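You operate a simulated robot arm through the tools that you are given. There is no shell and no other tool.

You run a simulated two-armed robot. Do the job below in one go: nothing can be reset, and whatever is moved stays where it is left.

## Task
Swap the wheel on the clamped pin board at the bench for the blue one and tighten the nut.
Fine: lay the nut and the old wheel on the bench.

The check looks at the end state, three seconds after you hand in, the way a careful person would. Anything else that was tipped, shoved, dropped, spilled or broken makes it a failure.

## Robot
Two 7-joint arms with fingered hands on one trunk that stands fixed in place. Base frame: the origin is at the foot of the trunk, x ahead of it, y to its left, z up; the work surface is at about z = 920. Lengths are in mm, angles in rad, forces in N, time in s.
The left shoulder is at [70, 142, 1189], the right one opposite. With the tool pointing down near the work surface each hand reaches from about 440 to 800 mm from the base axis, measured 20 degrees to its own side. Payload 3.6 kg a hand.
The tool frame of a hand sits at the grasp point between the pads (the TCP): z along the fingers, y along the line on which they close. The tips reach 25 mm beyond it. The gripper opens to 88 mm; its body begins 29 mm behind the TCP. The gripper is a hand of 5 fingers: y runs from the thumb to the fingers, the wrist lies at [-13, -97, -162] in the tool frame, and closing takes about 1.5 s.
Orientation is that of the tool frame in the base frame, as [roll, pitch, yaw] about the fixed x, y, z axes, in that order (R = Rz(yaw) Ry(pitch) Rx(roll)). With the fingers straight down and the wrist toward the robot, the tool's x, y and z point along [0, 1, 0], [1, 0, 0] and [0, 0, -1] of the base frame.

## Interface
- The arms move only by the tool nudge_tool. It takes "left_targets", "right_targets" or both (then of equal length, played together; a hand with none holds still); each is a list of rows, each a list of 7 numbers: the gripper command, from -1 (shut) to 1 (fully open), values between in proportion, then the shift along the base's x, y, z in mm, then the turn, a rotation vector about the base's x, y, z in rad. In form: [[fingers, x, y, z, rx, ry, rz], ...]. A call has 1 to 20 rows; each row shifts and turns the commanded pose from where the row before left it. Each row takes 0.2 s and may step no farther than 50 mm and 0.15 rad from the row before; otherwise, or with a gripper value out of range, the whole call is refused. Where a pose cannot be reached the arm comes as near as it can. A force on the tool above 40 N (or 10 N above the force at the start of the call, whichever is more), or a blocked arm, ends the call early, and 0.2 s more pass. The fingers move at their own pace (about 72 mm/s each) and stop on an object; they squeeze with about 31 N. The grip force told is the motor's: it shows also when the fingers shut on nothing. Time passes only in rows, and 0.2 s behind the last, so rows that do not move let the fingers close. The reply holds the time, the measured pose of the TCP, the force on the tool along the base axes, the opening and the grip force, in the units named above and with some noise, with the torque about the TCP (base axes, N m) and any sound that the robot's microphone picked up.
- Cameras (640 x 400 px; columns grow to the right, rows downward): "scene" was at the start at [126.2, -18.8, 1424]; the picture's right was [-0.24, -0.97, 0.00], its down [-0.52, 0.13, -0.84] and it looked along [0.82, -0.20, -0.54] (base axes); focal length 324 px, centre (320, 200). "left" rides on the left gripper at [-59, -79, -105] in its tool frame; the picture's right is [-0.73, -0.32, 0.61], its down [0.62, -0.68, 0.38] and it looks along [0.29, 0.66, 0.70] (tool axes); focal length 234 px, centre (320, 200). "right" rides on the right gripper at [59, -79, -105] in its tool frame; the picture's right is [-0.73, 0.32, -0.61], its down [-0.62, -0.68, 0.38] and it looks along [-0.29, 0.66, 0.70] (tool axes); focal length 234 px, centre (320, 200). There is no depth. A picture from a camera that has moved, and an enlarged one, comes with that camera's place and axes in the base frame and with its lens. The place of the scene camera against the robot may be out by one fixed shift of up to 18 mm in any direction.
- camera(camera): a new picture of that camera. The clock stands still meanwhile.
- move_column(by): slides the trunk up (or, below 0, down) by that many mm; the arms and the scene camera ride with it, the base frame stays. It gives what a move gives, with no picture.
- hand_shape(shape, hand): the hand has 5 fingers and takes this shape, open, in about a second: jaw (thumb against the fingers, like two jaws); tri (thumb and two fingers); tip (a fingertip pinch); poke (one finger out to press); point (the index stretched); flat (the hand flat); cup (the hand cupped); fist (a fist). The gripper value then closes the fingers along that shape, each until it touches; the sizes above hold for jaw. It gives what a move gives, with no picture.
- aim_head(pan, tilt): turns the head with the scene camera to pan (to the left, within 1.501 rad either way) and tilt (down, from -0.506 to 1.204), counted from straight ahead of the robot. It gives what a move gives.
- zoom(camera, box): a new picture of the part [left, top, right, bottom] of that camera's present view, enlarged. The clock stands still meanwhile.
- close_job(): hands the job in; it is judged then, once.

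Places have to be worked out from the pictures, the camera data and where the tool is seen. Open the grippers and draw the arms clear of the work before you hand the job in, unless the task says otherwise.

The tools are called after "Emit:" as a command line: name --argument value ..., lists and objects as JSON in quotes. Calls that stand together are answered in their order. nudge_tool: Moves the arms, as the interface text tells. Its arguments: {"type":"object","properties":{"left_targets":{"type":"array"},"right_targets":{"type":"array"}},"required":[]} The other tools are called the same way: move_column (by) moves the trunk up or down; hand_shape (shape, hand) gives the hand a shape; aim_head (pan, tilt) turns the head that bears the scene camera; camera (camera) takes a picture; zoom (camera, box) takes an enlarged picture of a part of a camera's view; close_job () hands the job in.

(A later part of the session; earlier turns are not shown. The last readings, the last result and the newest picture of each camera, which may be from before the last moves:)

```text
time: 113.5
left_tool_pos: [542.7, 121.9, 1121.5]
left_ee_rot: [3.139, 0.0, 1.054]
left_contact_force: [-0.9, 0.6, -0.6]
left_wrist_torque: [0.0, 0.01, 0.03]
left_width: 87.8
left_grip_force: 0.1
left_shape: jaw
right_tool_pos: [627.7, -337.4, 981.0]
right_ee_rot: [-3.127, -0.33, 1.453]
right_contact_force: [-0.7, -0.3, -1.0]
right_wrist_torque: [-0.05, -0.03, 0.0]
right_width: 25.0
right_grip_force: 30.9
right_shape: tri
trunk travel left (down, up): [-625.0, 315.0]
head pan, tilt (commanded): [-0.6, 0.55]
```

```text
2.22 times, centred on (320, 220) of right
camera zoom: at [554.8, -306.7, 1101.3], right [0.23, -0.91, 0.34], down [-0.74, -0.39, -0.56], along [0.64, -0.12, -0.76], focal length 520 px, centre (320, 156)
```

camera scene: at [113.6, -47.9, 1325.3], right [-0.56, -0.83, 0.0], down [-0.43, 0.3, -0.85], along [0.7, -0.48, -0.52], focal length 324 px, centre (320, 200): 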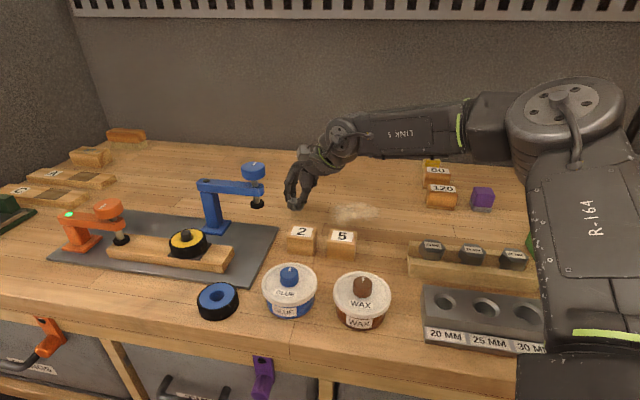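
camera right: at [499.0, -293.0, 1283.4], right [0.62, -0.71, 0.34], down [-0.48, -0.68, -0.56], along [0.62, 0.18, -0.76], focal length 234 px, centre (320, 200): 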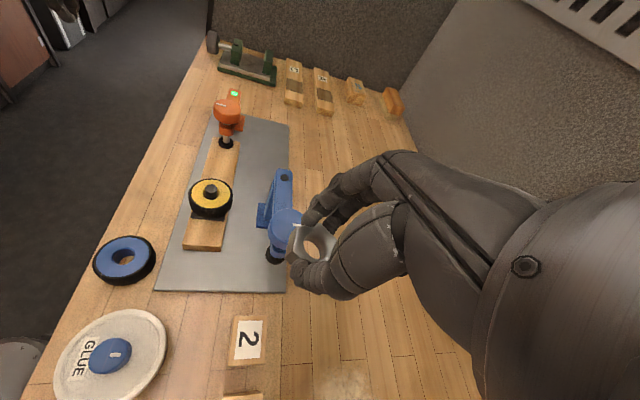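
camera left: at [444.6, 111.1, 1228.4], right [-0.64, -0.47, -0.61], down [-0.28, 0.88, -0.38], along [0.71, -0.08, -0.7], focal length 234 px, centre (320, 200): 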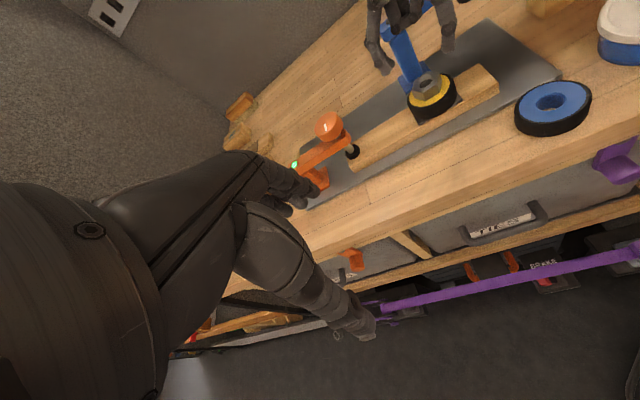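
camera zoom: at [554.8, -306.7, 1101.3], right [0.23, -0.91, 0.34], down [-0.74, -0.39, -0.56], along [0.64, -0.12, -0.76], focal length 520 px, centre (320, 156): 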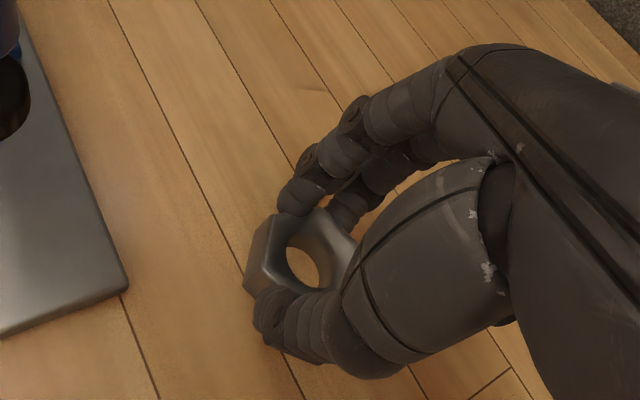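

The nut hangs about 30–37 mm above the bench. I lower slowly and watch for touch-down force.

Emit:
nudge_tool --right_targets '[[-1, 0, 0, -10, 0, 0, 0], [-1, 0, 0, -10, 0, 0, 0], [-1, 0, 0, -4, 0, 0, 0], [-1, 0, 0, -2, 0, 0, 0], [-1, 0, 0, -1, 0, 0, 0], [-1, 0, 0, 0, 0, 0, 0]]'

Emit:
zoom --camera "scene" --box '[260, 170, 340, 230]'

```text
time: 114.9
left_tool_pos: [542.9, 121.9, 1122.1]
left_ee_rot: [3.139, -0.002, 1.051]
left_contact_force: [0.8, -0.3, 0.4]
left_wrist_torque: [0.01, -0.03, 0.02]
left_width: 87.5
left_grip_force: 0.1
left_shape: jaw
right_tool_pos: [628.9, -338.1, 955.2]
right_ee_rot: [-3.13, -0.33, 1.454]
right_contact_force: [0.3, -0.5, -0.5]
right_wrist_torque: [-0.03, -0.02, -0.02]
right_width: 24.7
right_grip_force: 31.3
right_shape: tri
trunk travel left (down, up): [-625.0, 315.0]
head pan, tilt (commanded): [-0.6, 0.55]
```

```text
6.67 times, centred on (300, 200) of scene
camera zoom: at [113.7, -47.9, 1325.3], right [-0.56, -0.83, 0.0], down [-0.43, 0.3, -0.85], along [0.7, -0.48, -0.52], focal length 2163 px, centre (453, 200)
```

zoom: 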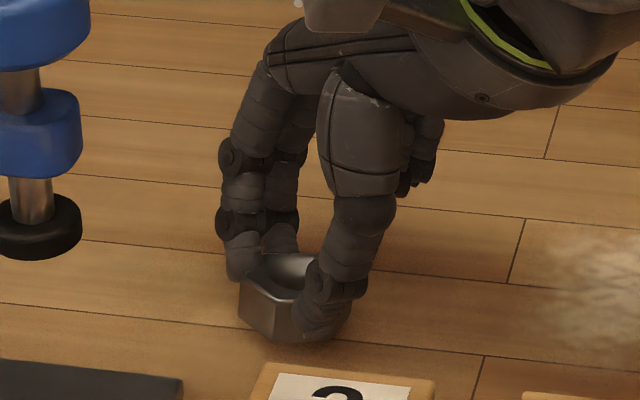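

Nearly touching. I continue in 1 mm steps.

Emit:
nudge_tool --right_targets '[[-1, 0, 0, -1, 0, 0, 0], [-1, 0, 0, -1, 0, 0, 0], [-1, 0, 0, -1, 0, 0, 0], [-1, 0, 0, 0, 0, 0, 0]]'

Emit:
zoom --camera "scene" --box '[260, 170, 340, 230]'

```text
time: 115.9
left_tool_pos: [541.7, 123.1, 1122.3]
left_ee_rot: [-3.141, 0.0, 1.053]
left_contact_force: [0.8, -0.5, 0.2]
left_wrist_torque: [0.01, -0.01, 0.0]
left_width: 87.8
left_grip_force: 0.0
left_shape: jaw
right_tool_pos: [628.4, -337.5, 952.1]
right_ee_rot: [-3.129, -0.331, 1.453]
right_contact_force: [1.7, 0.7, 1.9]
right_wrist_torque: [-0.03, -0.02, 0.03]
right_width: 25.2
right_grip_force: 30.7
right_shape: tri
trunk travel left (down, up): [-625.0, 315.0]
head pan, tilt (commanded): [-0.6, 0.55]
```

```text
6.67 times, centred on (300, 200) of scene
camera zoom: at [113.3, -47.4, 1325.4], right [-0.56, -0.83, 0.0], down [-0.43, 0.29, -0.85], along [0.7, -0.48, -0.52], focal length 2163 px, centre (453, 200)
```

zoom: 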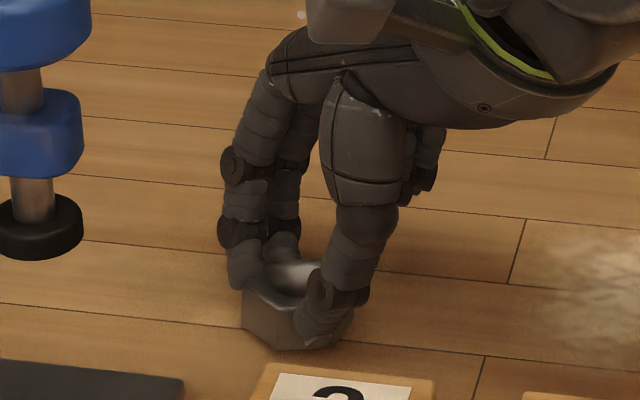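

Touch-down is sensed (about 2 N). I press 1 mm more to seat it flat, then open the fingers and lift straight up.

Emit:
nudge_tool --right_targets '[[-1, 0, 0, -1, 0, 0, 0], [-1, 0, 0, 0, 0, 0, 0], [-0.2, 0, 0, 0, 0, 0, 0], [0.1, 0, 0, 0, 0, 0, 0], [0.2, 0, 0, 0, 0, 0, 0], [0.2, 0, 0, 0, 0, 0, 0]]'

Emit:
zoom --camera "scene" --box '[260, 170, 340, 230]'

Emit:
zoom --camera "right" --box '[220, 130, 420, 310]'

```text
time: 117.3
left_tool_pos: [542.7, 120.8, 1121.1]
left_ee_rot: [3.141, -0.001, 1.05]
left_contact_force: [-0.6, -0.4, -0.2]
left_wrist_torque: [-0.01, -0.04, 0.01]
left_width: 87.3
left_grip_force: 0.0
left_shape: jaw
right_tool_pos: [628.3, -337.7, 951.1]
right_ee_rot: [-3.128, -0.331, 1.453]
right_contact_force: [0.0, -0.5, 0.1]
right_wrist_torque: [0.0, -0.02, 0.0]
right_width: 52.4
right_grip_force: 0.0
right_shape: tri
trunk travel left (down, up): [-625.0, 315.0]
head pan, tilt (commanded): [-0.6, 0.55]
```

```text
6.67 times, centred on (300, 200) of scene
camera zoom: at [113.6, -48.0, 1325.3], right [-0.56, -0.83, 0.0], down [-0.43, 0.3, -0.85], along [0.7, -0.48, -0.52], focal length 2163 px, centre (453, 200)
```

zoom: 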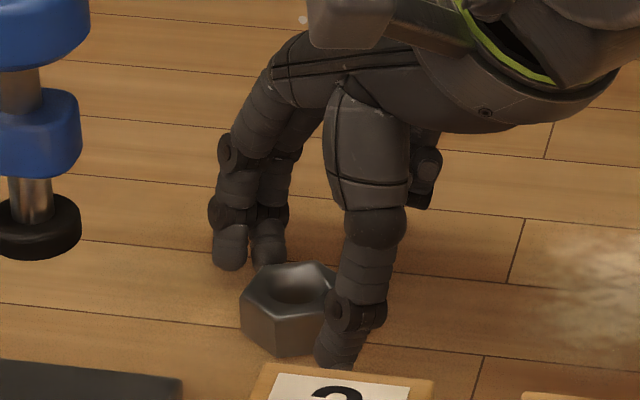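

```text
2.22 times, centred on (320, 220) of right
camera zoom: at [554.3, -307.7, 1070.2], right [0.23, -0.91, 0.34], down [-0.74, -0.39, -0.56], along [0.64, -0.12, -0.76], focal length 520 px, centre (320, 156)
```

zoom: 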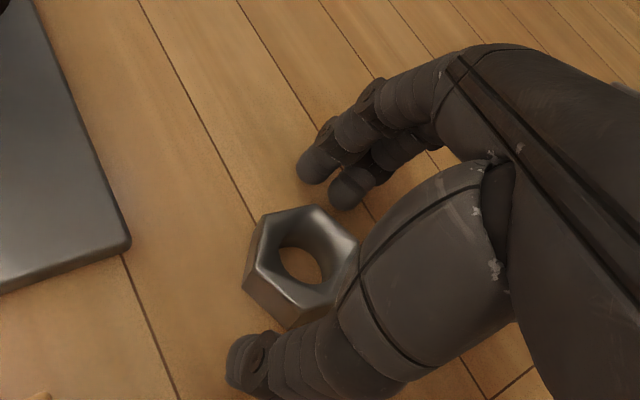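

The nut rests flat on the bench at about (629, -332). I lift off and test the reach toward a spot for the old wheel near (660, -422).

Emit:
nudge_tool --right_targets '[[0.3, 0, 0, 15, 0, 0, 0], [0.3, 0, 0, 25, 0, 0, 0], [0.3, 0, 0, 30, 0, 0, 0], [0.3, 0, 0, 30, 0, 0, 0], [0.3, 8, -22, 0, 0, 0, -0.05], [0.3, 8, -22, 0, 0, 0, -0.05], [0.3, 8, -22, 0, 0, 0, -0.05], [0.3, 8, -22, -10, 0, 0, -0.05], [0.3, 0, 0, -30, 0, 0, 0], [0.3, 0, 0, -30, 0, 0, 0], [0.3, 0, 0, 0, 0, 0, 0]]'

Emit:
camera --camera "scene"

Emit:
camera --camera "right"

```text
time: 119.7
left_tool_pos: [543.0, 123.2, 1122.3]
left_ee_rot: [-3.14, 0.0, 1.051]
left_contact_force: [0.0, -0.2, 0.3]
left_wrist_torque: [-0.01, 0.04, 0.0]
left_width: 87.9
left_grip_force: 0.1
left_shape: jaw
right_tool_pos: [659.0, -425.7, 982.3]
right_ee_rot: [-3.127, -0.33, 1.255]
right_contact_force: [-0.2, -0.5, 0.1]
right_wrist_torque: [0.0, 0.0, 0.0]
right_width: 56.7
right_grip_force: 0.0
right_shape: tri
trunk travel left (down, up): [-625.0, 315.0]
head pan, tilt (commanded): [-0.6, 0.55]
```

```text
taken
camera scene: at [113.3, -47.7, 1325.4], right [-0.56, -0.83, 0.0], down [-0.43, 0.3, -0.85], along [0.7, -0.48, -0.52], focal length 324 px, centre (320, 200)
```

scene: 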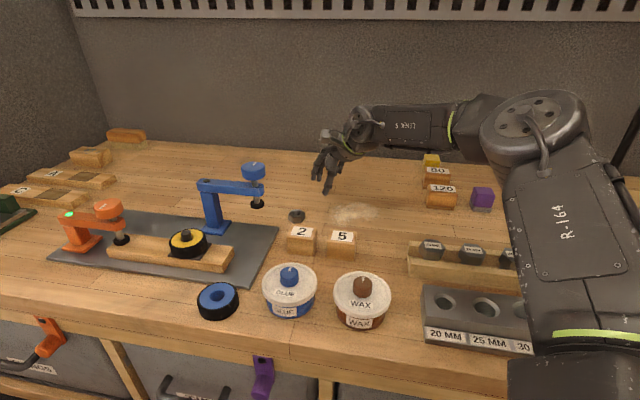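

```text
taken
camera right: at [593.6, -380.5, 1101.2], right [0.04, -0.94, 0.34], down [-0.8, -0.23, -0.56], along [0.6, -0.25, -0.76], focal length 234 px, centre (320, 200)
```

right: 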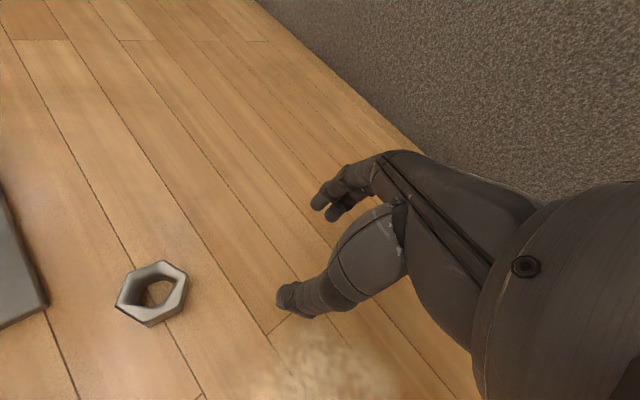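

That spot is reachable. Now I return over the wheel on the pin: rise, pass above the clamp, and turn back to yaw about 0.25.

Emit:
nudge_tool --right_targets '[[0.3, -5, 0, 45, 0, 0, 0], [0.3, -5, 0, 45, 0, 0, 0], [0.3, -10, 10, 45, 0, 0, 0], [0.3, -15, 20, 40, 0, 0, 0], [0.3, -10, 45, 10, 0, 0, 0], [0.3, -5, 48, 0, 0, 0, 0.05], [0.3, 0, 48, 0, 0, 0, 0.1], [0.3, 3, 45, 0, 0, 0, 0.1], [0.6, 5, 45, 0, 0, 0, 0.15], [0.8, 0, 45, 0, 0, 0, 0.15], [0.8, 0, 3, 0, 0, 0, 0]]'

Emit:
camera --camera "right"

```text
time: 122.1
left_tool_pos: [542.4, 121.7, 1121.6]
left_ee_rot: [-3.142, 0.001, 1.05]
left_contact_force: [-1.0, -0.4, -0.1]
left_wrist_torque: [-0.01, -0.01, 0.01]
left_width: 87.8
left_grip_force: 0.1
left_shape: jaw
right_tool_pos: [615.7, -118.9, 1167.5]
right_ee_rot: [-3.128, -0.33, 1.803]
right_contact_force: [0.1, 0.3, 0.5]
right_wrist_torque: [0.03, 0.04, -0.01]
right_width: 79.1
right_grip_force: 0.1
right_shape: tri
trunk travel left (down, up): [-625.0, 315.0]
head pan, tilt (commanded): [-0.6, 0.55]
```

```text
taken
camera right: at [537.0, -114.3, 1286.6], right [0.52, -0.78, 0.33], down [-0.56, -0.61, -0.56], along [0.64, 0.1, -0.76], focal length 234 px, centre (320, 200)
```

right: 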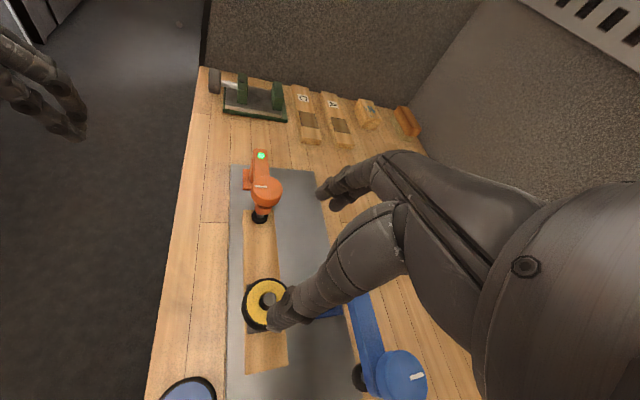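

Over the pin again with the hand at 79 mm opening. I aim the head back at the board and descend toward the wheel rim.

Emit:
aim_head --pan -0.3 --tilt 0.65

Emit:
nudge_tool --right_targets '[[0.9, 1, 2, -40, 0, 0, 0], [0.9, 1, 2, -40, 0, 0, 0], [0.9, 1, 0, -40, 0, 0, 0], [0.9, 0, 0, -17, 0, 0, 0], [0.9, 0, 0, 0, 0, 0, 0]]'

Emit:
zoom --camera "left" --box '[350, 0, 500, 130]'

Emit:
zoom --camera "right" --box '[200, 120, 440, 360]'

Emit:
zoom --camera "scene" --box '[250, 80, 390, 220]'

```text
time: 122.9
left_tool_pos: [542.6, 122.2, 1122.4]
left_ee_rot: [3.141, 0.0, 1.052]
left_contact_force: [0.1, 0.0, 0.1]
left_wrist_torque: [0.01, 0.01, 0.01]
left_width: 87.6
left_grip_force: 0.2
left_shape: jaw
right_tool_pos: [616.4, -117.3, 1166.8]
right_ee_rot: [-3.129, -0.33, 1.804]
right_contact_force: [0.5, 0.4, -0.6]
right_wrist_torque: [0.01, 0.01, -0.01]
right_width: 78.9
right_grip_force: 0.0
right_shape: tri
trunk travel left (down, up): [-625.0, 315.0]
head pan, tilt (commanded): [-0.3, 0.649]
```

```text
time: 124.1
left_tool_pos: [542.3, 122.4, 1121.4]
left_ee_rot: [-3.142, 0.0, 1.053]
left_contact_force: [-0.7, -0.4, 0.0]
left_wrist_torque: [0.0, -0.05, -0.01]
left_width: 87.9
left_grip_force: 0.0
left_shape: jaw
right_tool_pos: [620.8, -111.5, 1029.9]
right_ee_rot: [-3.129, -0.328, 1.804]
right_contact_force: [-0.3, 0.3, 0.5]
right_wrist_torque: [0.03, -0.01, 0.0]
right_width: 83.6
right_grip_force: 0.0
right_shape: tri
trunk travel left (down, up): [-625.0, 315.0]
head pan, tilt (commanded): [-0.3, 0.649]
```

```text
3.08 times, centred on (425, 65) of left
camera zoom: at [444.9, 111.1, 1228.3], right [-0.64, -0.47, -0.61], down [-0.28, 0.88, -0.38], along [0.71, -0.07, -0.7], focal length 720 px, centre (-3, 615)
```

zoom: 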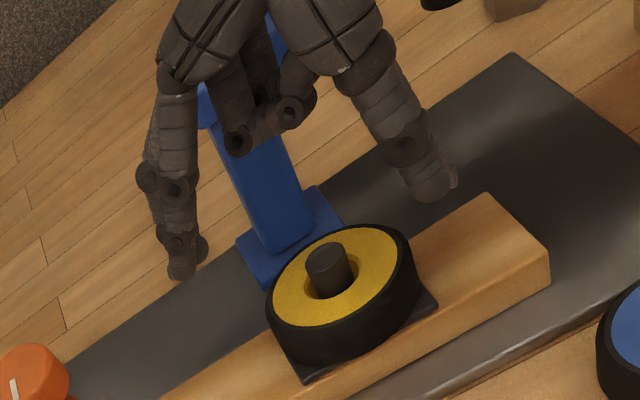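

```text
1.67 times, centred on (320, 240) of right
camera zoom: at [541.5, -108.3, 1149.3], right [0.53, -0.78, 0.34], down [-0.56, -0.61, -0.56], along [0.64, 0.1, -0.76], focal length 390 px, centre (320, 133)
```

zoom: 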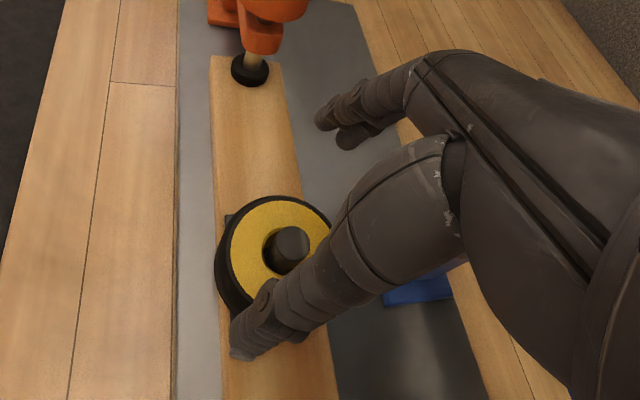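

```text
2.86 times, centred on (320, 150) of scene
camera zoom: at [122.2, -22.7, 1316.6], right [-0.3, -0.96, 0.0], down [-0.58, 0.18, -0.8], along [0.76, -0.24, -0.6], focal length 927 px, centre (320, 343)
```

zoom: 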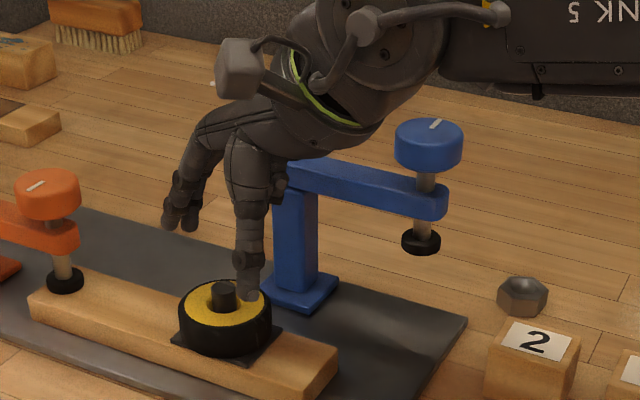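

I recentre by (-2, -3) and descend to rim height in steps, watching the force.

Emit:
nudge_tool --right_targets '[[0.9, -2, -3, -10, 0, 0, 0], [0.9, 0, 0, -12, 0, 0, 0], [0.9, 0, 0, -10, 0, 0, 0], [0.9, 0, 0, -6, 0, 0, 0], [0.9, 0, 0, 0, 0, 0, 0]]'

Emit:
zoom --camera "left" --box '[350, 0, 500, 130]'

Emit:
zoom --camera "right" --box '[200, 120, 440, 360]'

```text
time: 125.3
left_tool_pos: [541.9, 123.7, 1123.2]
left_ee_rot: [3.14, 0.001, 1.053]
left_contact_force: [0.1, 1.1, 0.2]
left_wrist_torque: [-0.02, 0.01, 0.0]
left_width: 87.7
left_grip_force: 0.0
left_shape: jaw
right_tool_pos: [618.6, -116.7, 991.5]
right_ee_rot: [-3.131, -0.329, 1.805]
right_contact_force: [-0.3, 0.5, -1.0]
right_wrist_torque: [-0.03, -0.03, 0.01]
right_width: 83.1
right_grip_force: 0.1
right_shape: tri
trunk travel left (down, up): [-625.0, 315.0]
head pan, tilt (commanded): [-0.3, 0.649]
```

```text
3.08 times, centred on (425, 65) of left
camera zoom: at [445.0, 111.1, 1228.2], right [-0.64, -0.47, -0.61], down [-0.28, 0.88, -0.38], along [0.71, -0.07, -0.7], focal length 720 px, centre (-3, 615)
```

zoom: 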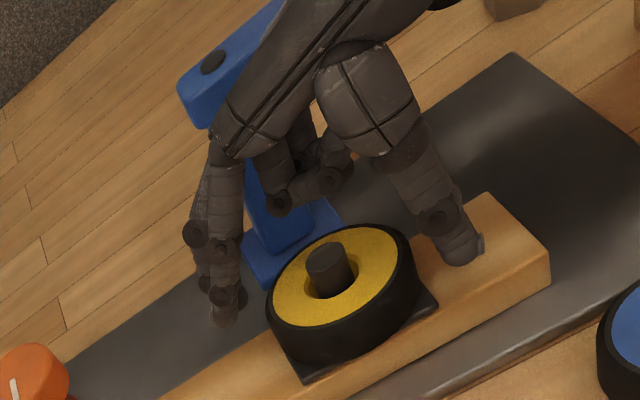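

```text
1.67 times, centred on (320, 240) of right
camera zoom: at [539.4, -113.0, 1111.5], right [0.53, -0.78, 0.34], down [-0.56, -0.61, -0.56], along [0.64, 0.1, -0.76], focal length 390 px, centre (320, 133)
```

zoom: 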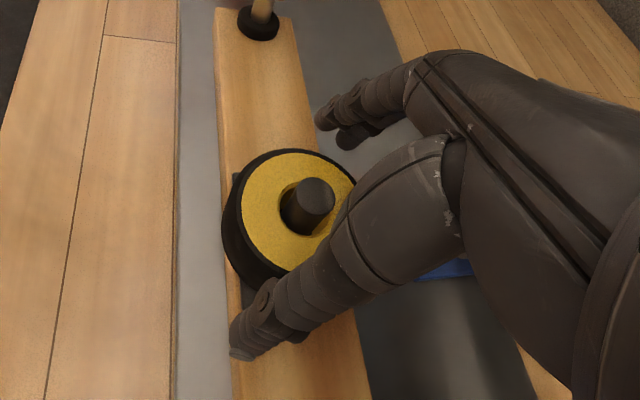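

Clear so far. Down the last 8 mm, then close gently on the rim.

Emit:
nudge_tool --right_targets '[[0.9, 0, 1, -4, 0, 0, 0], [0.9, 0, 0, -4, 0, 0, 0], [0.6, 0, 0, 0, 0, 0, 0], [0.3, 0, 0, 0, 0, 0, 0], [-0.2, 0, 0, 0, 0, 0, 0], [-0.6, 0, 0, 0, 0, 0, 0], [-0.6, 0, 0, 0, 0, 0, 0]]'

Emit:
zoom --camera "left" --box '[350, 0, 500, 130]'

Emit:
zoom --camera "right" --box '[200, 120, 440, 360]'

```text
time: 126.9
left_tool_pos: [542.4, 122.8, 1121.8]
left_ee_rot: [3.141, 0.0, 1.05]
left_contact_force: [-0.9, 0.4, 0.2]
left_wrist_torque: [0.02, 0.01, -0.01]
left_width: 87.8
left_grip_force: 0.0
left_shape: jaw
right_tool_pos: [618.4, -114.8, 983.4]
right_ee_rot: [-3.127, -0.331, 1.804]
right_contact_force: [-0.6, -0.2, 0.2]
right_wrist_torque: [0.0, -0.01, 0.01]
right_width: 51.0
right_grip_force: 31.0
right_shape: tri
trunk travel left (down, up): [-625.0, 315.0]
head pan, tilt (commanded): [-0.3, 0.649]
```

```text
3.08 times, centred on (425, 65) of left
camera zoom: at [445.1, 111.0, 1228.2], right [-0.64, -0.47, -0.61], down [-0.28, 0.88, -0.38], along [0.71, -0.07, -0.7], focal length 720 px, centre (-3, 615)
```

zoom: 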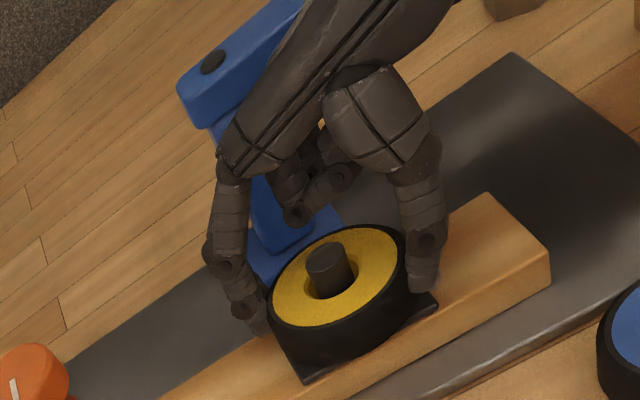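

```text
1.67 times, centred on (320, 240) of right
camera zoom: at [539.1, -111.8, 1103.4], right [0.53, -0.78, 0.34], down [-0.56, -0.61, -0.56], along [0.64, 0.1, -0.76], focal length 390 px, centre (320, 133)
```

zoom: 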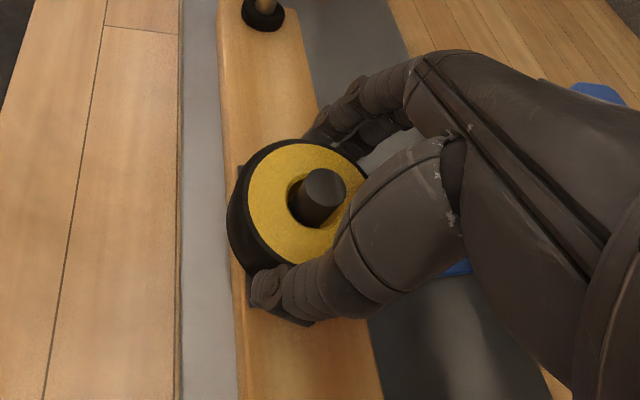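

The rim is gripped at 31 N. I lift straight up slowly to slide the wheel off the pin.

Emit:
nudge_tool --right_targets '[[-1, 0, 0, 3, 0, 0, 0], [-1, 0, 0, 5, 0, 0, 0], [-1, 0, 0, 6, 0, 0, 0], [-1, 0, 0, 0, 0, 0, 0]]'

Emit:
zoom --camera "left" --box '[350, 0, 500, 130]'

```text
time: 127.9
left_tool_pos: [543.0, 123.1, 1121.9]
left_ee_rot: [3.141, 0.001, 1.054]
left_contact_force: [0.1, -0.1, 0.9]
left_wrist_torque: [-0.01, -0.01, -0.02]
left_width: 87.7
left_grip_force: 0.0
left_shape: jaw
right_tool_pos: [619.3, -115.0, 996.3]
right_ee_rot: [-3.129, -0.33, 1.805]
right_contact_force: [0.0, 0.1, -0.2]
right_wrist_torque: [-0.03, -0.05, -0.03]
right_width: 51.0
right_grip_force: 31.0
right_shape: tri
trunk travel left (down, up): [-625.0, 315.0]
head pan, tilt (commanded): [-0.3, 0.649]
```

```text
3.08 times, centred on (425, 65) of left
camera zoom: at [445.2, 111.0, 1228.2], right [-0.64, -0.47, -0.61], down [-0.28, 0.88, -0.38], along [0.71, -0.07, -0.7], focal length 720 px, centre (-3, 615)
```

zoom: 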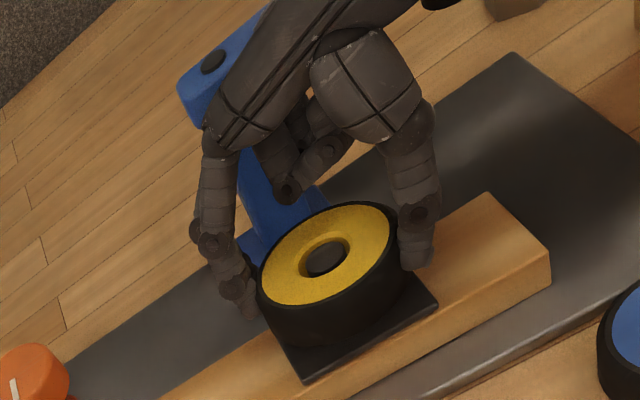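

It slides freely. I lift on to z about 1165.

Emit:
nudge_tool --right_targets '[[-1, 0, 0, 10, 0, 0, 0], [-1, 0, 0, 20, 0, 0, 0], [-1, 0, 0, 30, 0, 0, 0], [-1, 0, 0, 40, 0, 0, 0], [-1, 0, 0, 40, 0, 0, 0], [-1, -4, 0, 30, 0, 0, 0], [-1, 0, 0, 0, 0, 0, 0]]'

Emit:
zoom --camera "left" --box '[350, 0, 500, 130]'

Emit:
camera --camera "right"

Emit:
camera --camera "scene"

```text
time: 129.5
left_tool_pos: [542.5, 122.3, 1121.6]
left_ee_rot: [3.141, 0.001, 1.053]
left_contact_force: [-0.9, -0.6, 0.5]
left_wrist_torque: [0.01, -0.01, 0.01]
left_width: 87.6
left_grip_force: 0.0
left_shape: jaw
right_tool_pos: [615.8, -117.7, 1167.3]
right_ee_rot: [-3.129, -0.33, 1.803]
right_contact_force: [0.9, -0.3, 0.9]
right_wrist_torque: [0.01, 0.02, 0.0]
right_width: 50.8
right_grip_force: 31.3
right_shape: tri
trunk travel left (down, up): [-625.0, 315.0]
head pan, tilt (commanded): [-0.3, 0.649]
```

```text
3.08 times, centred on (425, 65) of left
camera zoom: at [445.1, 110.9, 1228.2], right [-0.64, -0.47, -0.61], down [-0.28, 0.88, -0.38], along [0.71, -0.07, -0.7], focal length 720 px, centre (-3, 615)
```

zoom: 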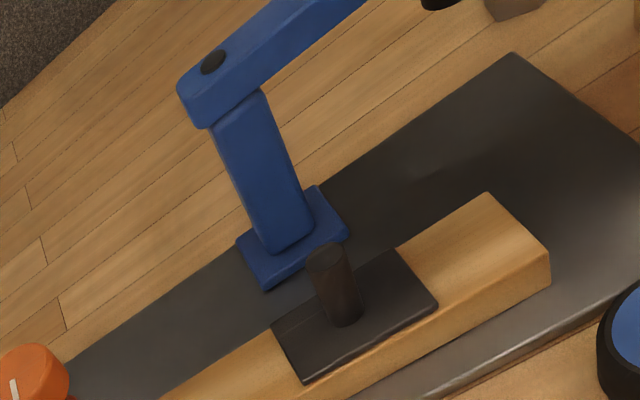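

```text
taken
camera right: at [537.4, -114.2, 1287.5], right [0.52, -0.78, 0.33], down [-0.56, -0.61, -0.56], along [0.64, 0.1, -0.76], focal length 234 px, centre (320, 200)
```

right: 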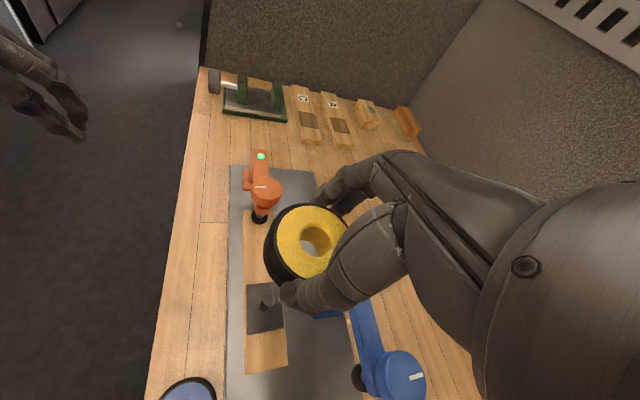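

```text
taken
camera scene: at [122.5, -22.8, 1316.5], right [-0.3, -0.96, 0.0], down [-0.58, 0.18, -0.8], along [0.76, -0.24, -0.6], focal length 324 px, centre (320, 200)
```

scene: 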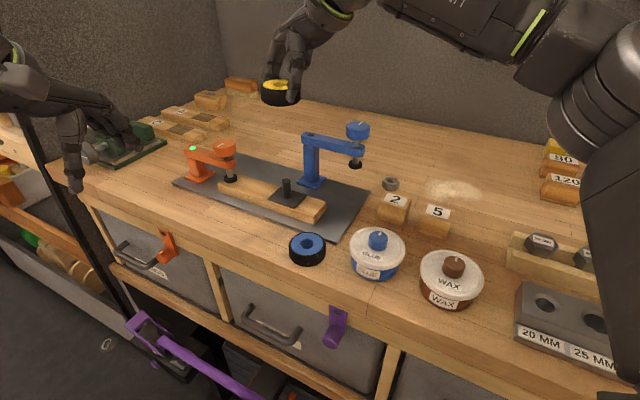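

The pin and its plate are bare now. I carry the old wheel over the clamp along the earlier path to the free spot near (660, -420).

Emit:
nudge_tool --right_targets '[[-1, 0, -45, 0, 0, 0, -0.15], [-1, -5, -45, 0, 0, 0, -0.15], [-1, -3, -45, 0, 0, 0, -0.1], [-1, 0, -48, 0, 0, 0, -0.1], [-1, 5, -48, 0, 0, 0, -0.05], [-1, 10, -45, -10, 0, 0, 0], [-1, 15, -20, -40, 0, 0, 0], [-1, 10, -10, -40, 0, 0, 0], [-1, 5, 0, -40, 0, 0, 0], [-1, 5, 0, -30, 0, 0, 0], [-1, 0, 0, 0, 0, 0, 0]]'

Emit:
aim_head --pan -0.6 --tilt 0.55

Emit:
camera --camera "scene"

Emit:
camera --camera "right"

```text
time: 131.9
left_tool_pos: [541.8, 121.3, 1122.4]
left_ee_rot: [3.141, -0.002, 1.053]
left_contact_force: [-0.3, 0.3, 0.7]
left_wrist_torque: [-0.01, 0.01, 0.06]
left_width: 87.5
left_grip_force: 0.1
left_shape: jaw
right_tool_pos: [654.2, -420.9, 1007.1]
right_ee_rot: [-3.128, -0.33, 1.253]
right_contact_force: [1.0, 0.4, -1.8]
right_wrist_torque: [-0.01, 0.01, -0.02]
right_width: 50.5
right_grip_force: 31.0
right_shape: tri
trunk travel left (down, up): [-625.0, 315.0]
head pan, tilt (commanded): [-0.3, 0.649]
```

```text
time: 132.7
left_tool_pos: [543.3, 122.5, 1122.4]
left_ee_rot: [3.141, 0.0, 1.053]
left_contact_force: [-0.6, 0.3, -0.6]
left_wrist_torque: [-0.03, -0.01, -0.02]
left_width: 87.4
left_grip_force: 0.1
left_shape: jaw
right_tool_pos: [654.6, -420.5, 1008.2]
right_ee_rot: [-3.129, -0.329, 1.254]
right_contact_force: [-0.1, -0.2, -1.4]
right_wrist_torque: [0.02, 0.0, -0.02]
right_width: 50.5
right_grip_force: 31.0
right_shape: tri
trunk travel left (down, up): [-625.0, 315.0]
head pan, tilt (commanded): [-0.6, 0.55]
```

```text
taken
camera scene: at [113.9, -47.9, 1325.3], right [-0.56, -0.83, 0.0], down [-0.43, 0.3, -0.85], along [0.7, -0.48, -0.52], focal length 324 px, centre (320, 200)
```

scene: 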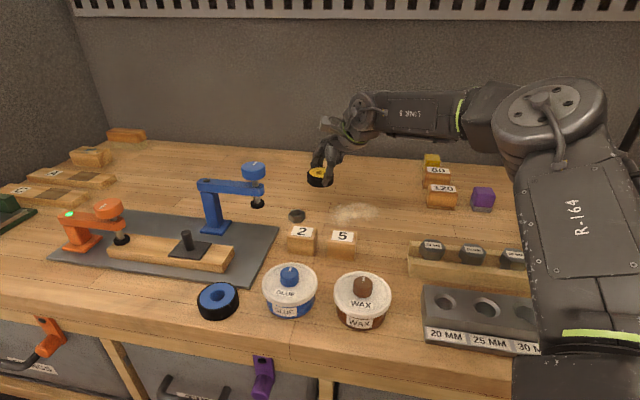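

```text
taken
camera right: at [588.4, -375.4, 1126.7], right [0.04, -0.94, 0.34], down [-0.8, -0.23, -0.56], along [0.6, -0.25, -0.76], focal length 234 px, centre (320, 200)
```

right: 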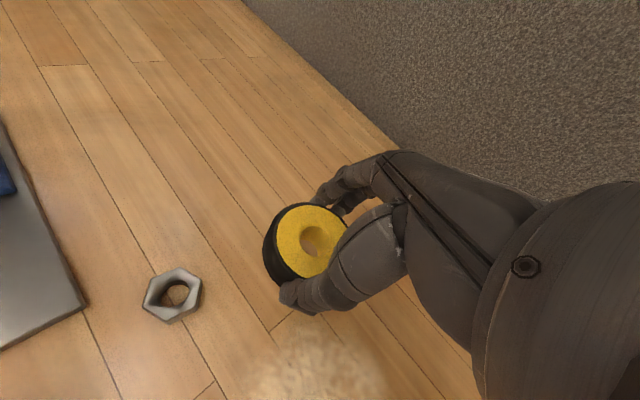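

Over the spot now with the wheel level. I lower it and feel for the bench.

Emit:
nudge_tool --right_targets '[[-1, 4, -2, -15, 0, 0, 0], [-1, 2, 0, -15, 0, 0, 0], [-1, 0, 0, -12, 0, 0, 0], [-1, 0, 0, -8, 0, 0, 0], [-1, 0, 0, -3, 0, 0, 0], [-1, 0, 0, 0, 0, 0, 0]]'

Emit:
zoom --camera "scene" --box '[270, 150, 370, 225]'

```text
time: 134.1
left_tool_pos: [542.1, 121.6, 1123.1]
left_ee_rot: [-3.141, -0.001, 1.053]
left_contact_force: [0.4, 0.6, 0.2]
left_wrist_torque: [0.01, 0.02, 0.0]
left_width: 87.7
left_grip_force: 0.1
left_shape: jaw
right_tool_pos: [661.7, -421.5, 953.4]
right_ee_rot: [-3.13, -0.331, 1.254]
right_contact_force: [-0.3, -0.1, -0.8]
right_wrist_torque: [-0.01, 0.0, -0.01]
right_width: 50.3
right_grip_force: 31.7
right_shape: tri
trunk travel left (down, up): [-625.0, 315.0]
head pan, tilt (commanded): [-0.6, 0.55]
```

```text
5.33 times, centred on (320, 188) of scene
camera zoom: at [113.7, -48.0, 1325.3], right [-0.56, -0.83, 0.0], down [-0.43, 0.3, -0.85], along [0.7, -0.48, -0.52], focal length 1730 px, centre (320, 267)
```

zoom: 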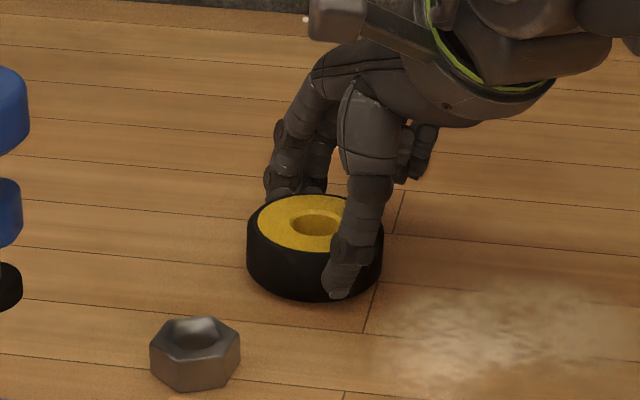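

Emit:
nudge_tool --right_targets '[[-1, 0, 0, -1, 0, 0, 0], [-1, 0, 0, -1, 0, 0, 0], [-1, 0, 0, 0, 0, 0, 0]]'

```text
time: 134.9
left_tool_pos: [543.4, 122.9, 1122.2]
left_ee_rot: [-3.142, 0.0, 1.052]
left_contact_force: [-0.1, 0.0, 0.6]
left_wrist_torque: [0.03, 0.01, 0.01]
left_width: 87.7
left_grip_force: 0.1
left_shape: jaw
right_tool_pos: [662.5, -422.9, 951.3]
right_ee_rot: [-3.128, -0.331, 1.253]
right_contact_force: [0.0, 0.5, 0.2]
right_wrist_torque: [0.0, 0.04, -0.02]
right_width: 50.3
right_grip_force: 31.5
right_shape: tri
trunk travel left (down, up): [-625.0, 315.0]
head pan, tilt (commanded): [-0.6, 0.55]
```

Almost no force yet; one more millimetre at a time.

Emit:
nudge_tool --right_targets '[[-1, 0, 0, -1, 0, 0, 0], [-1, 0, 0, 0, 0, 0, 0]]'

Emit:
zoom --camera "scene" --box '[290, 170, 350, 215]'

```text
time: 135.5
left_tool_pos: [541.4, 122.8, 1122.4]
left_ee_rot: [3.141, -0.002, 1.052]
left_contact_force: [0.6, -1.3, 0.2]
left_wrist_torque: [0.0, 0.01, -0.03]
left_width: 87.7
left_grip_force: 0.1
left_shape: jaw
right_tool_pos: [662.7, -422.4, 951.8]
right_ee_rot: [-3.129, -0.33, 1.255]
right_contact_force: [-1.0, 1.4, 1.4]
right_wrist_torque: [0.02, 0.04, 0.02]
right_width: 50.3
right_grip_force: 31.0
right_shape: tri
trunk travel left (down, up): [-625.0, 315.0]
head pan, tilt (commanded): [-0.6, 0.55]
```

```text
8.89 times, centred on (320, 192) of scene
camera zoom: at [113.0, -47.5, 1325.4], right [-0.56, -0.83, 0.0], down [-0.43, 0.29, -0.85], along [0.7, -0.48, -0.52], focal length 2884 px, centre (320, 267)
```

zoom: 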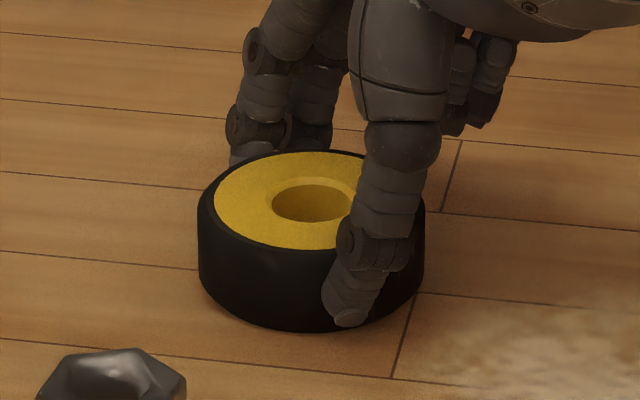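

Contact is made; the wheel sits on the bench. I open the fingers fully and lift straight up.

Emit:
nudge_tool --right_targets '[[0.3, 0, 0, 0, 0, 0, 0], [0.6, 0, 0, 0, 0, 0, 0], [0.9, 0, 0, 0, 0, 0, 0], [0.9, 0, 0, 0, 0, 0, 0], [0.9, 0, 0, 8, 0, 0, 0], [0.9, 0, 0, 20, 0, 0, 0], [0.9, 0, 0, 40, 0, 0, 0], [0.9, 0, 0, 40, 0, 0, 0], [0.9, 0, 0, 0, 0, 0, 0]]'

Emit:
camera --camera "scene"

Emit:
camera --camera "right"

```text
time: 137.5
left_tool_pos: [542.5, 121.5, 1121.3]
left_ee_rot: [-3.141, 0.0, 1.053]
left_contact_force: [0.3, 0.5, 0.2]
left_wrist_torque: [-0.02, 0.02, 0.05]
left_width: 87.8
left_grip_force: 0.0
left_shape: jaw
right_tool_pos: [664.0, -423.2, 1058.7]
right_ee_rot: [-3.127, -0.329, 1.254]
right_contact_force: [0.3, 0.2, 0.6]
right_wrist_torque: [-0.03, -0.06, -0.01]
right_width: 83.6
right_grip_force: 0.0
right_shape: tri
trunk travel left (down, up): [-625.0, 315.0]
head pan, tilt (commanded): [-0.6, 0.55]
```

```text
taken
camera scene: at [113.9, -48.4, 1325.3], right [-0.56, -0.83, 0.0], down [-0.43, 0.3, -0.85], along [0.7, -0.48, -0.52], focal length 324 px, centre (320, 200)
```

scene: 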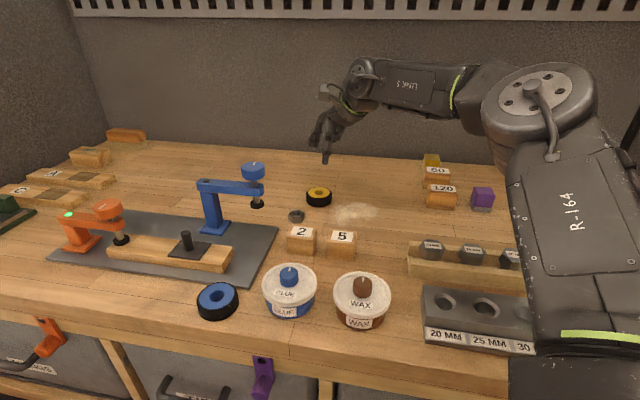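

```text
taken
camera right: at [597.8, -377.8, 1178.8], right [0.04, -0.94, 0.34], down [-0.8, -0.23, -0.56], along [0.6, -0.25, -0.76], focal length 234 px, centre (320, 200)
```

right: 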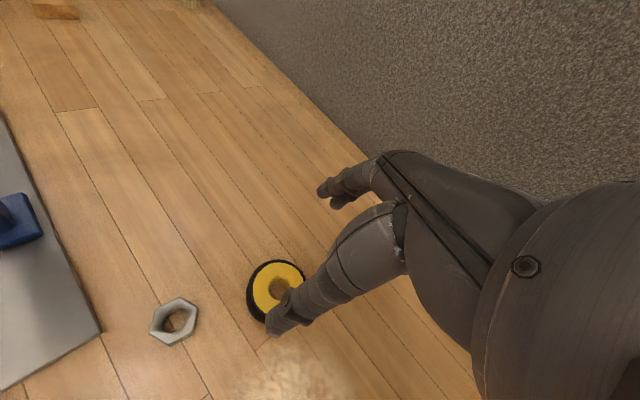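

Both old parts are down. Now for the blue wheel near (494, -116): I rise and move over it with yaw about 0.25.

Emit:
nudge_tool --right_targets '[[0.9, 0, 0, 40, 0, 0, 0], [0.9, 0, 0, 40, 0, 0, 0], [0.9, -10, 10, 25, 0, 0, 0], [0.9, -20, 37, 0, 0, 0, 0.07], [0.9, -20, 37, 0, 0, 0, 0.07], [0.9, -20, 37, 0, 0, 0, 0.07], [0.9, -20, 37, 0, 0, 0, 0.07], [0.9, -20, 37, 0, 0, 0, 0.07], [0.9, -20, 37, 0, 0, 0, 0.07], [0.9, -19, 36, 0, 0, 0, 0.07], [0.9, -19, 35, 0, 0, 0, 0.07], [0.9, 0, 0, -30, 0, 0, 0], [0.9, 0, 0, -30, 0, 0, 0], [0.9, 0, 0, 0, 0, 0, 0]]'

Emit:
aim_head --pan -0.3 --tilt 0.75

Emit:
camera --camera "scene"

Emit:
camera --camera "right"

Emit:
camera --camera "left"

```text
time: 140.5
left_tool_pos: [542.6, 122.0, 1122.1]
left_ee_rot: [-3.141, 0.0, 1.051]
left_contact_force: [0.6, 0.3, -0.5]
left_wrist_torque: [0.0, 0.0, -0.01]
left_width: 87.6
left_grip_force: 0.1
left_shape: jaw
right_tool_pos: [494.3, -121.5, 1103.9]
right_ee_rot: [-3.13, -0.33, 1.815]
right_contact_force: [-0.3, 0.3, 0.4]
right_wrist_torque: [0.0, 0.01, -0.01]
right_width: 83.5
right_grip_force: 0.1
right_shape: tri
trunk travel left (down, up): [-625.0, 315.0]
head pan, tilt (commanded): [-0.6, 0.55]
```

```text
time: 141.3
left_tool_pos: [543.0, 123.0, 1122.3]
left_ee_rot: [3.14, 0.0, 1.052]
left_contact_force: [0.6, 0.6, -0.8]
left_wrist_torque: [0.04, -0.03, -0.02]
left_width: 87.6
left_grip_force: 0.0
left_shape: jaw
right_tool_pos: [493.9, -119.4, 1105.4]
right_ee_rot: [-3.128, -0.33, 1.815]
right_contact_force: [-0.2, -0.5, -0.2]
right_wrist_torque: [0.0, 0.01, 0.01]
right_width: 83.5
right_grip_force: 0.0
right_shape: tri
trunk travel left (down, up): [-625.0, 315.0]
head pan, tilt (commanded): [-0.3, 0.75]
```

```text
taken
camera scene: at [118.6, -21.7, 1308.0], right [-0.3, -0.96, 0.0], down [-0.65, 0.2, -0.73], along [0.7, -0.22, -0.68], focal length 324 px, centre (320, 200)
```

scene: 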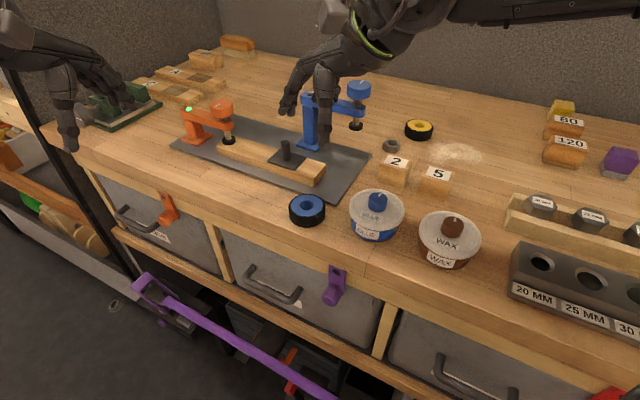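

```text
taken
camera right: at [415.0, -118.2, 1225.0], right [0.53, -0.78, 0.34], down [-0.55, -0.62, -0.56], along [0.64, 0.11, -0.76], focal length 234 px, centre (320, 200)
```

right: 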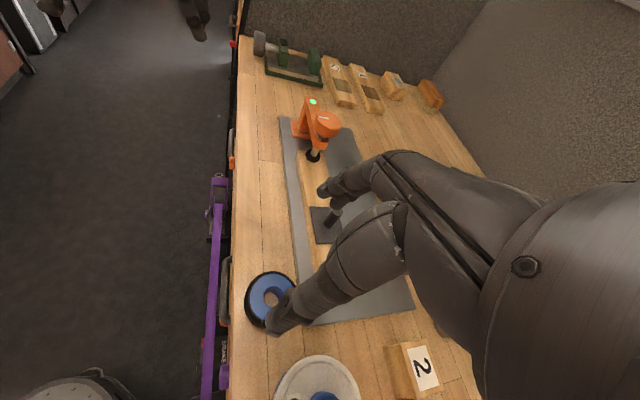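

```text
taken
camera left: at [445.0, 111.0, 1228.2], right [-0.64, -0.47, -0.61], down [-0.28, 0.88, -0.38], along [0.71, -0.07, -0.7], focal length 234 px, centre (320, 200)
```

left: 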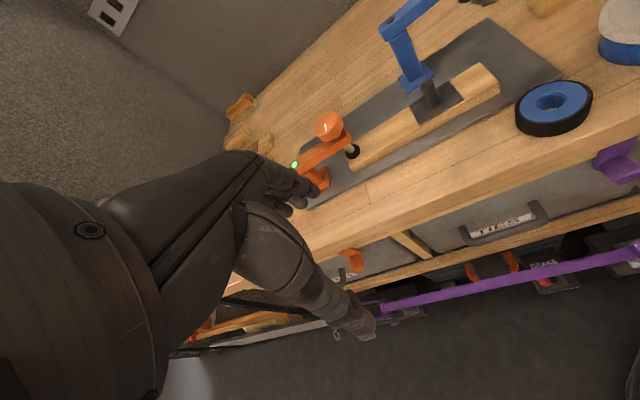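

I zoom on the blue wheel with the left, right and scene cameras to localise its centre.

Emit:
zoom --camera "left" --box '[500, 60, 610, 150]'

Emit:
zoom --camera "right" --box '[230, 260, 310, 340]'

Emit:
zoom --camera "scene" --box '[280, 185, 335, 235]'

```text
4.44 times, centred on (555, 105) of left
camera zoom: at [445.0, 111.0, 1228.2], right [-0.64, -0.47, -0.61], down [-0.28, 0.88, -0.38], along [0.71, -0.07, -0.7], focal length 1041 px, centre (-724, 622)
```

zoom: 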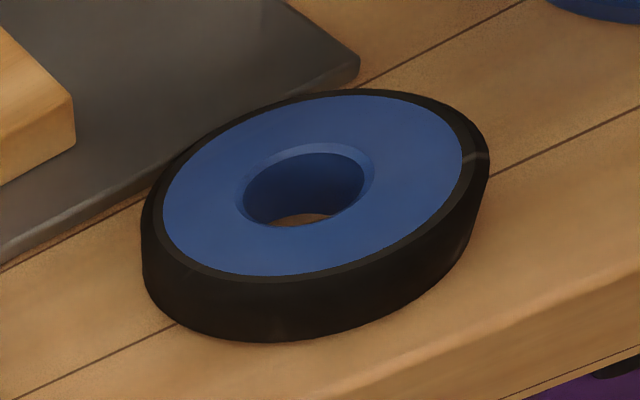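

```text
5.00 times, centred on (270, 300) of right
camera zoom: at [415.0, -118.2, 1225.0], right [0.53, -0.78, 0.34], down [-0.55, -0.62, -0.56], along [0.64, 0.11, -0.76], focal length 1171 px, centre (570, -300)
```

zoom: 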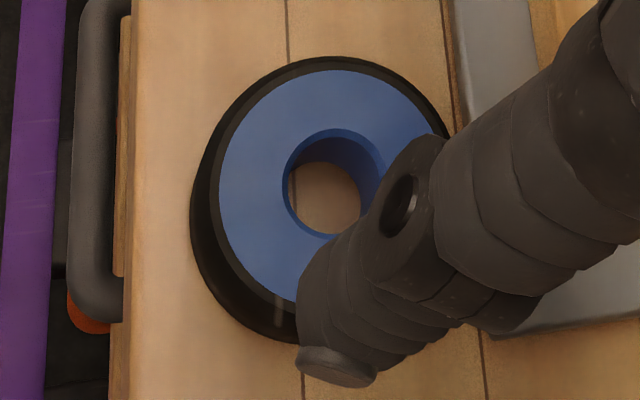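

```text
8.00 times, centred on (308, 210) of scene
camera zoom: at [118.6, -21.7, 1308.0], right [-0.3, -0.96, 0.0], down [-0.65, 0.2, -0.73], along [0.7, -0.22, -0.68], focal length 2596 px, centre (420, 120)
```

zoom: 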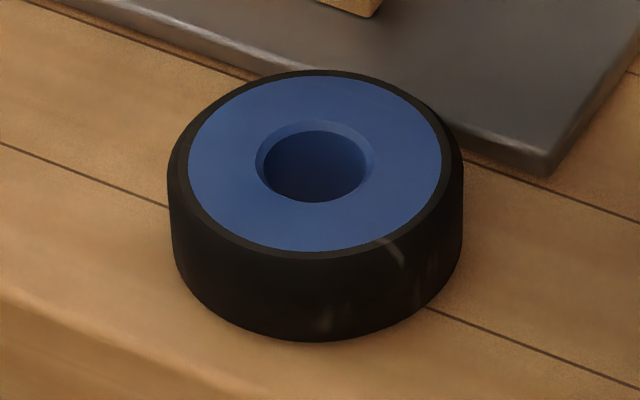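

Blue wheel centre: (493.9, -114.0), top at 948.7. I adjust by (+0.9, +1.9) and descend to rim height, z about 953.

Emit:
nudge_tool --right_targets '[[0.9, 0.9, 1.9, -40, 0, 0, 0], [0.9, 0, 0, -40, 0, 0, 0], [0.9, 0, 0, -30, 0, 0, 0], [0.9, 0, 0, -20, 0, 0, 0], [0.9, 0, 0, 0, 0, 0, 0]]'

Emit:
camera --camera "scene"

Emit:
zoom --camera "right" --box '[200, 120, 440, 360]'

Emit:
zoom --camera "left" --box '[440, 0, 640, 180]'

```text
time: 142.5
left_tool_pos: [542.4, 122.5, 1123.0]
left_ee_rot: [-3.141, 0.001, 1.052]
left_contact_force: [1.7, 0.0, -0.1]
left_wrist_torque: [0.01, -0.01, 0.02]
left_width: 87.7
left_grip_force: 0.1
left_shape: jaw
right_tool_pos: [494.8, -117.5, 975.2]
right_ee_rot: [-3.128, -0.331, 1.814]
right_contact_force: [0.4, -0.1, -0.6]
right_wrist_torque: [0.02, 0.02, 0.03]
right_width: 83.2
right_grip_force: 0.1
right_shape: tri
trunk travel left (down, up): [-625.0, 315.0]
head pan, tilt (commanded): [-0.3, 0.75]
```

```text
taken
camera scene: at [118.3, -21.7, 1308.0], right [-0.3, -0.96, 0.0], down [-0.65, 0.2, -0.73], along [0.7, -0.22, -0.68], focal length 324 px, centre (320, 200)
```

scene: 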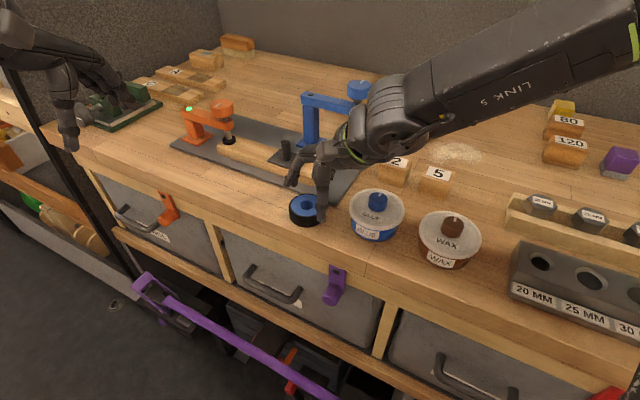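

```text
1.67 times, centred on (320, 240) of right
camera zoom: at [415.2, -115.4, 1095.1], right [0.53, -0.78, 0.33], down [-0.55, -0.62, -0.56], along [0.64, 0.11, -0.76], focal length 390 px, centre (320, 133)
```

zoom: 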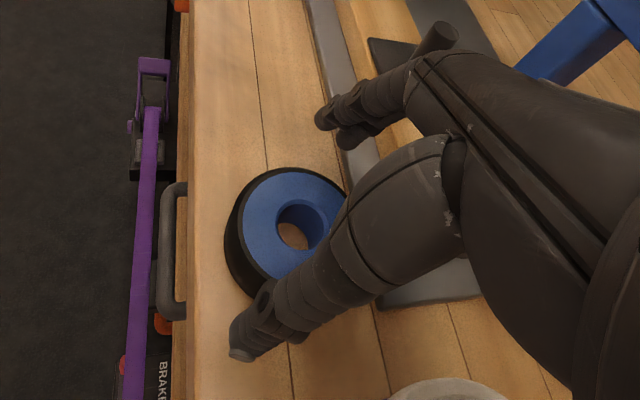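

```text
2.22 times, centred on (540, 90) of left
camera zoom: at [444.7, 110.9, 1228.4], right [-0.64, -0.47, -0.61], down [-0.28, 0.88, -0.38], along [0.71, -0.07, -0.7], focal length 520 px, centre (-169, 444)
```

zoom: 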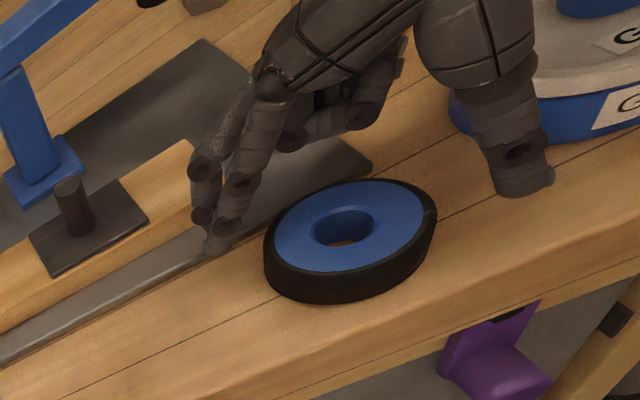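

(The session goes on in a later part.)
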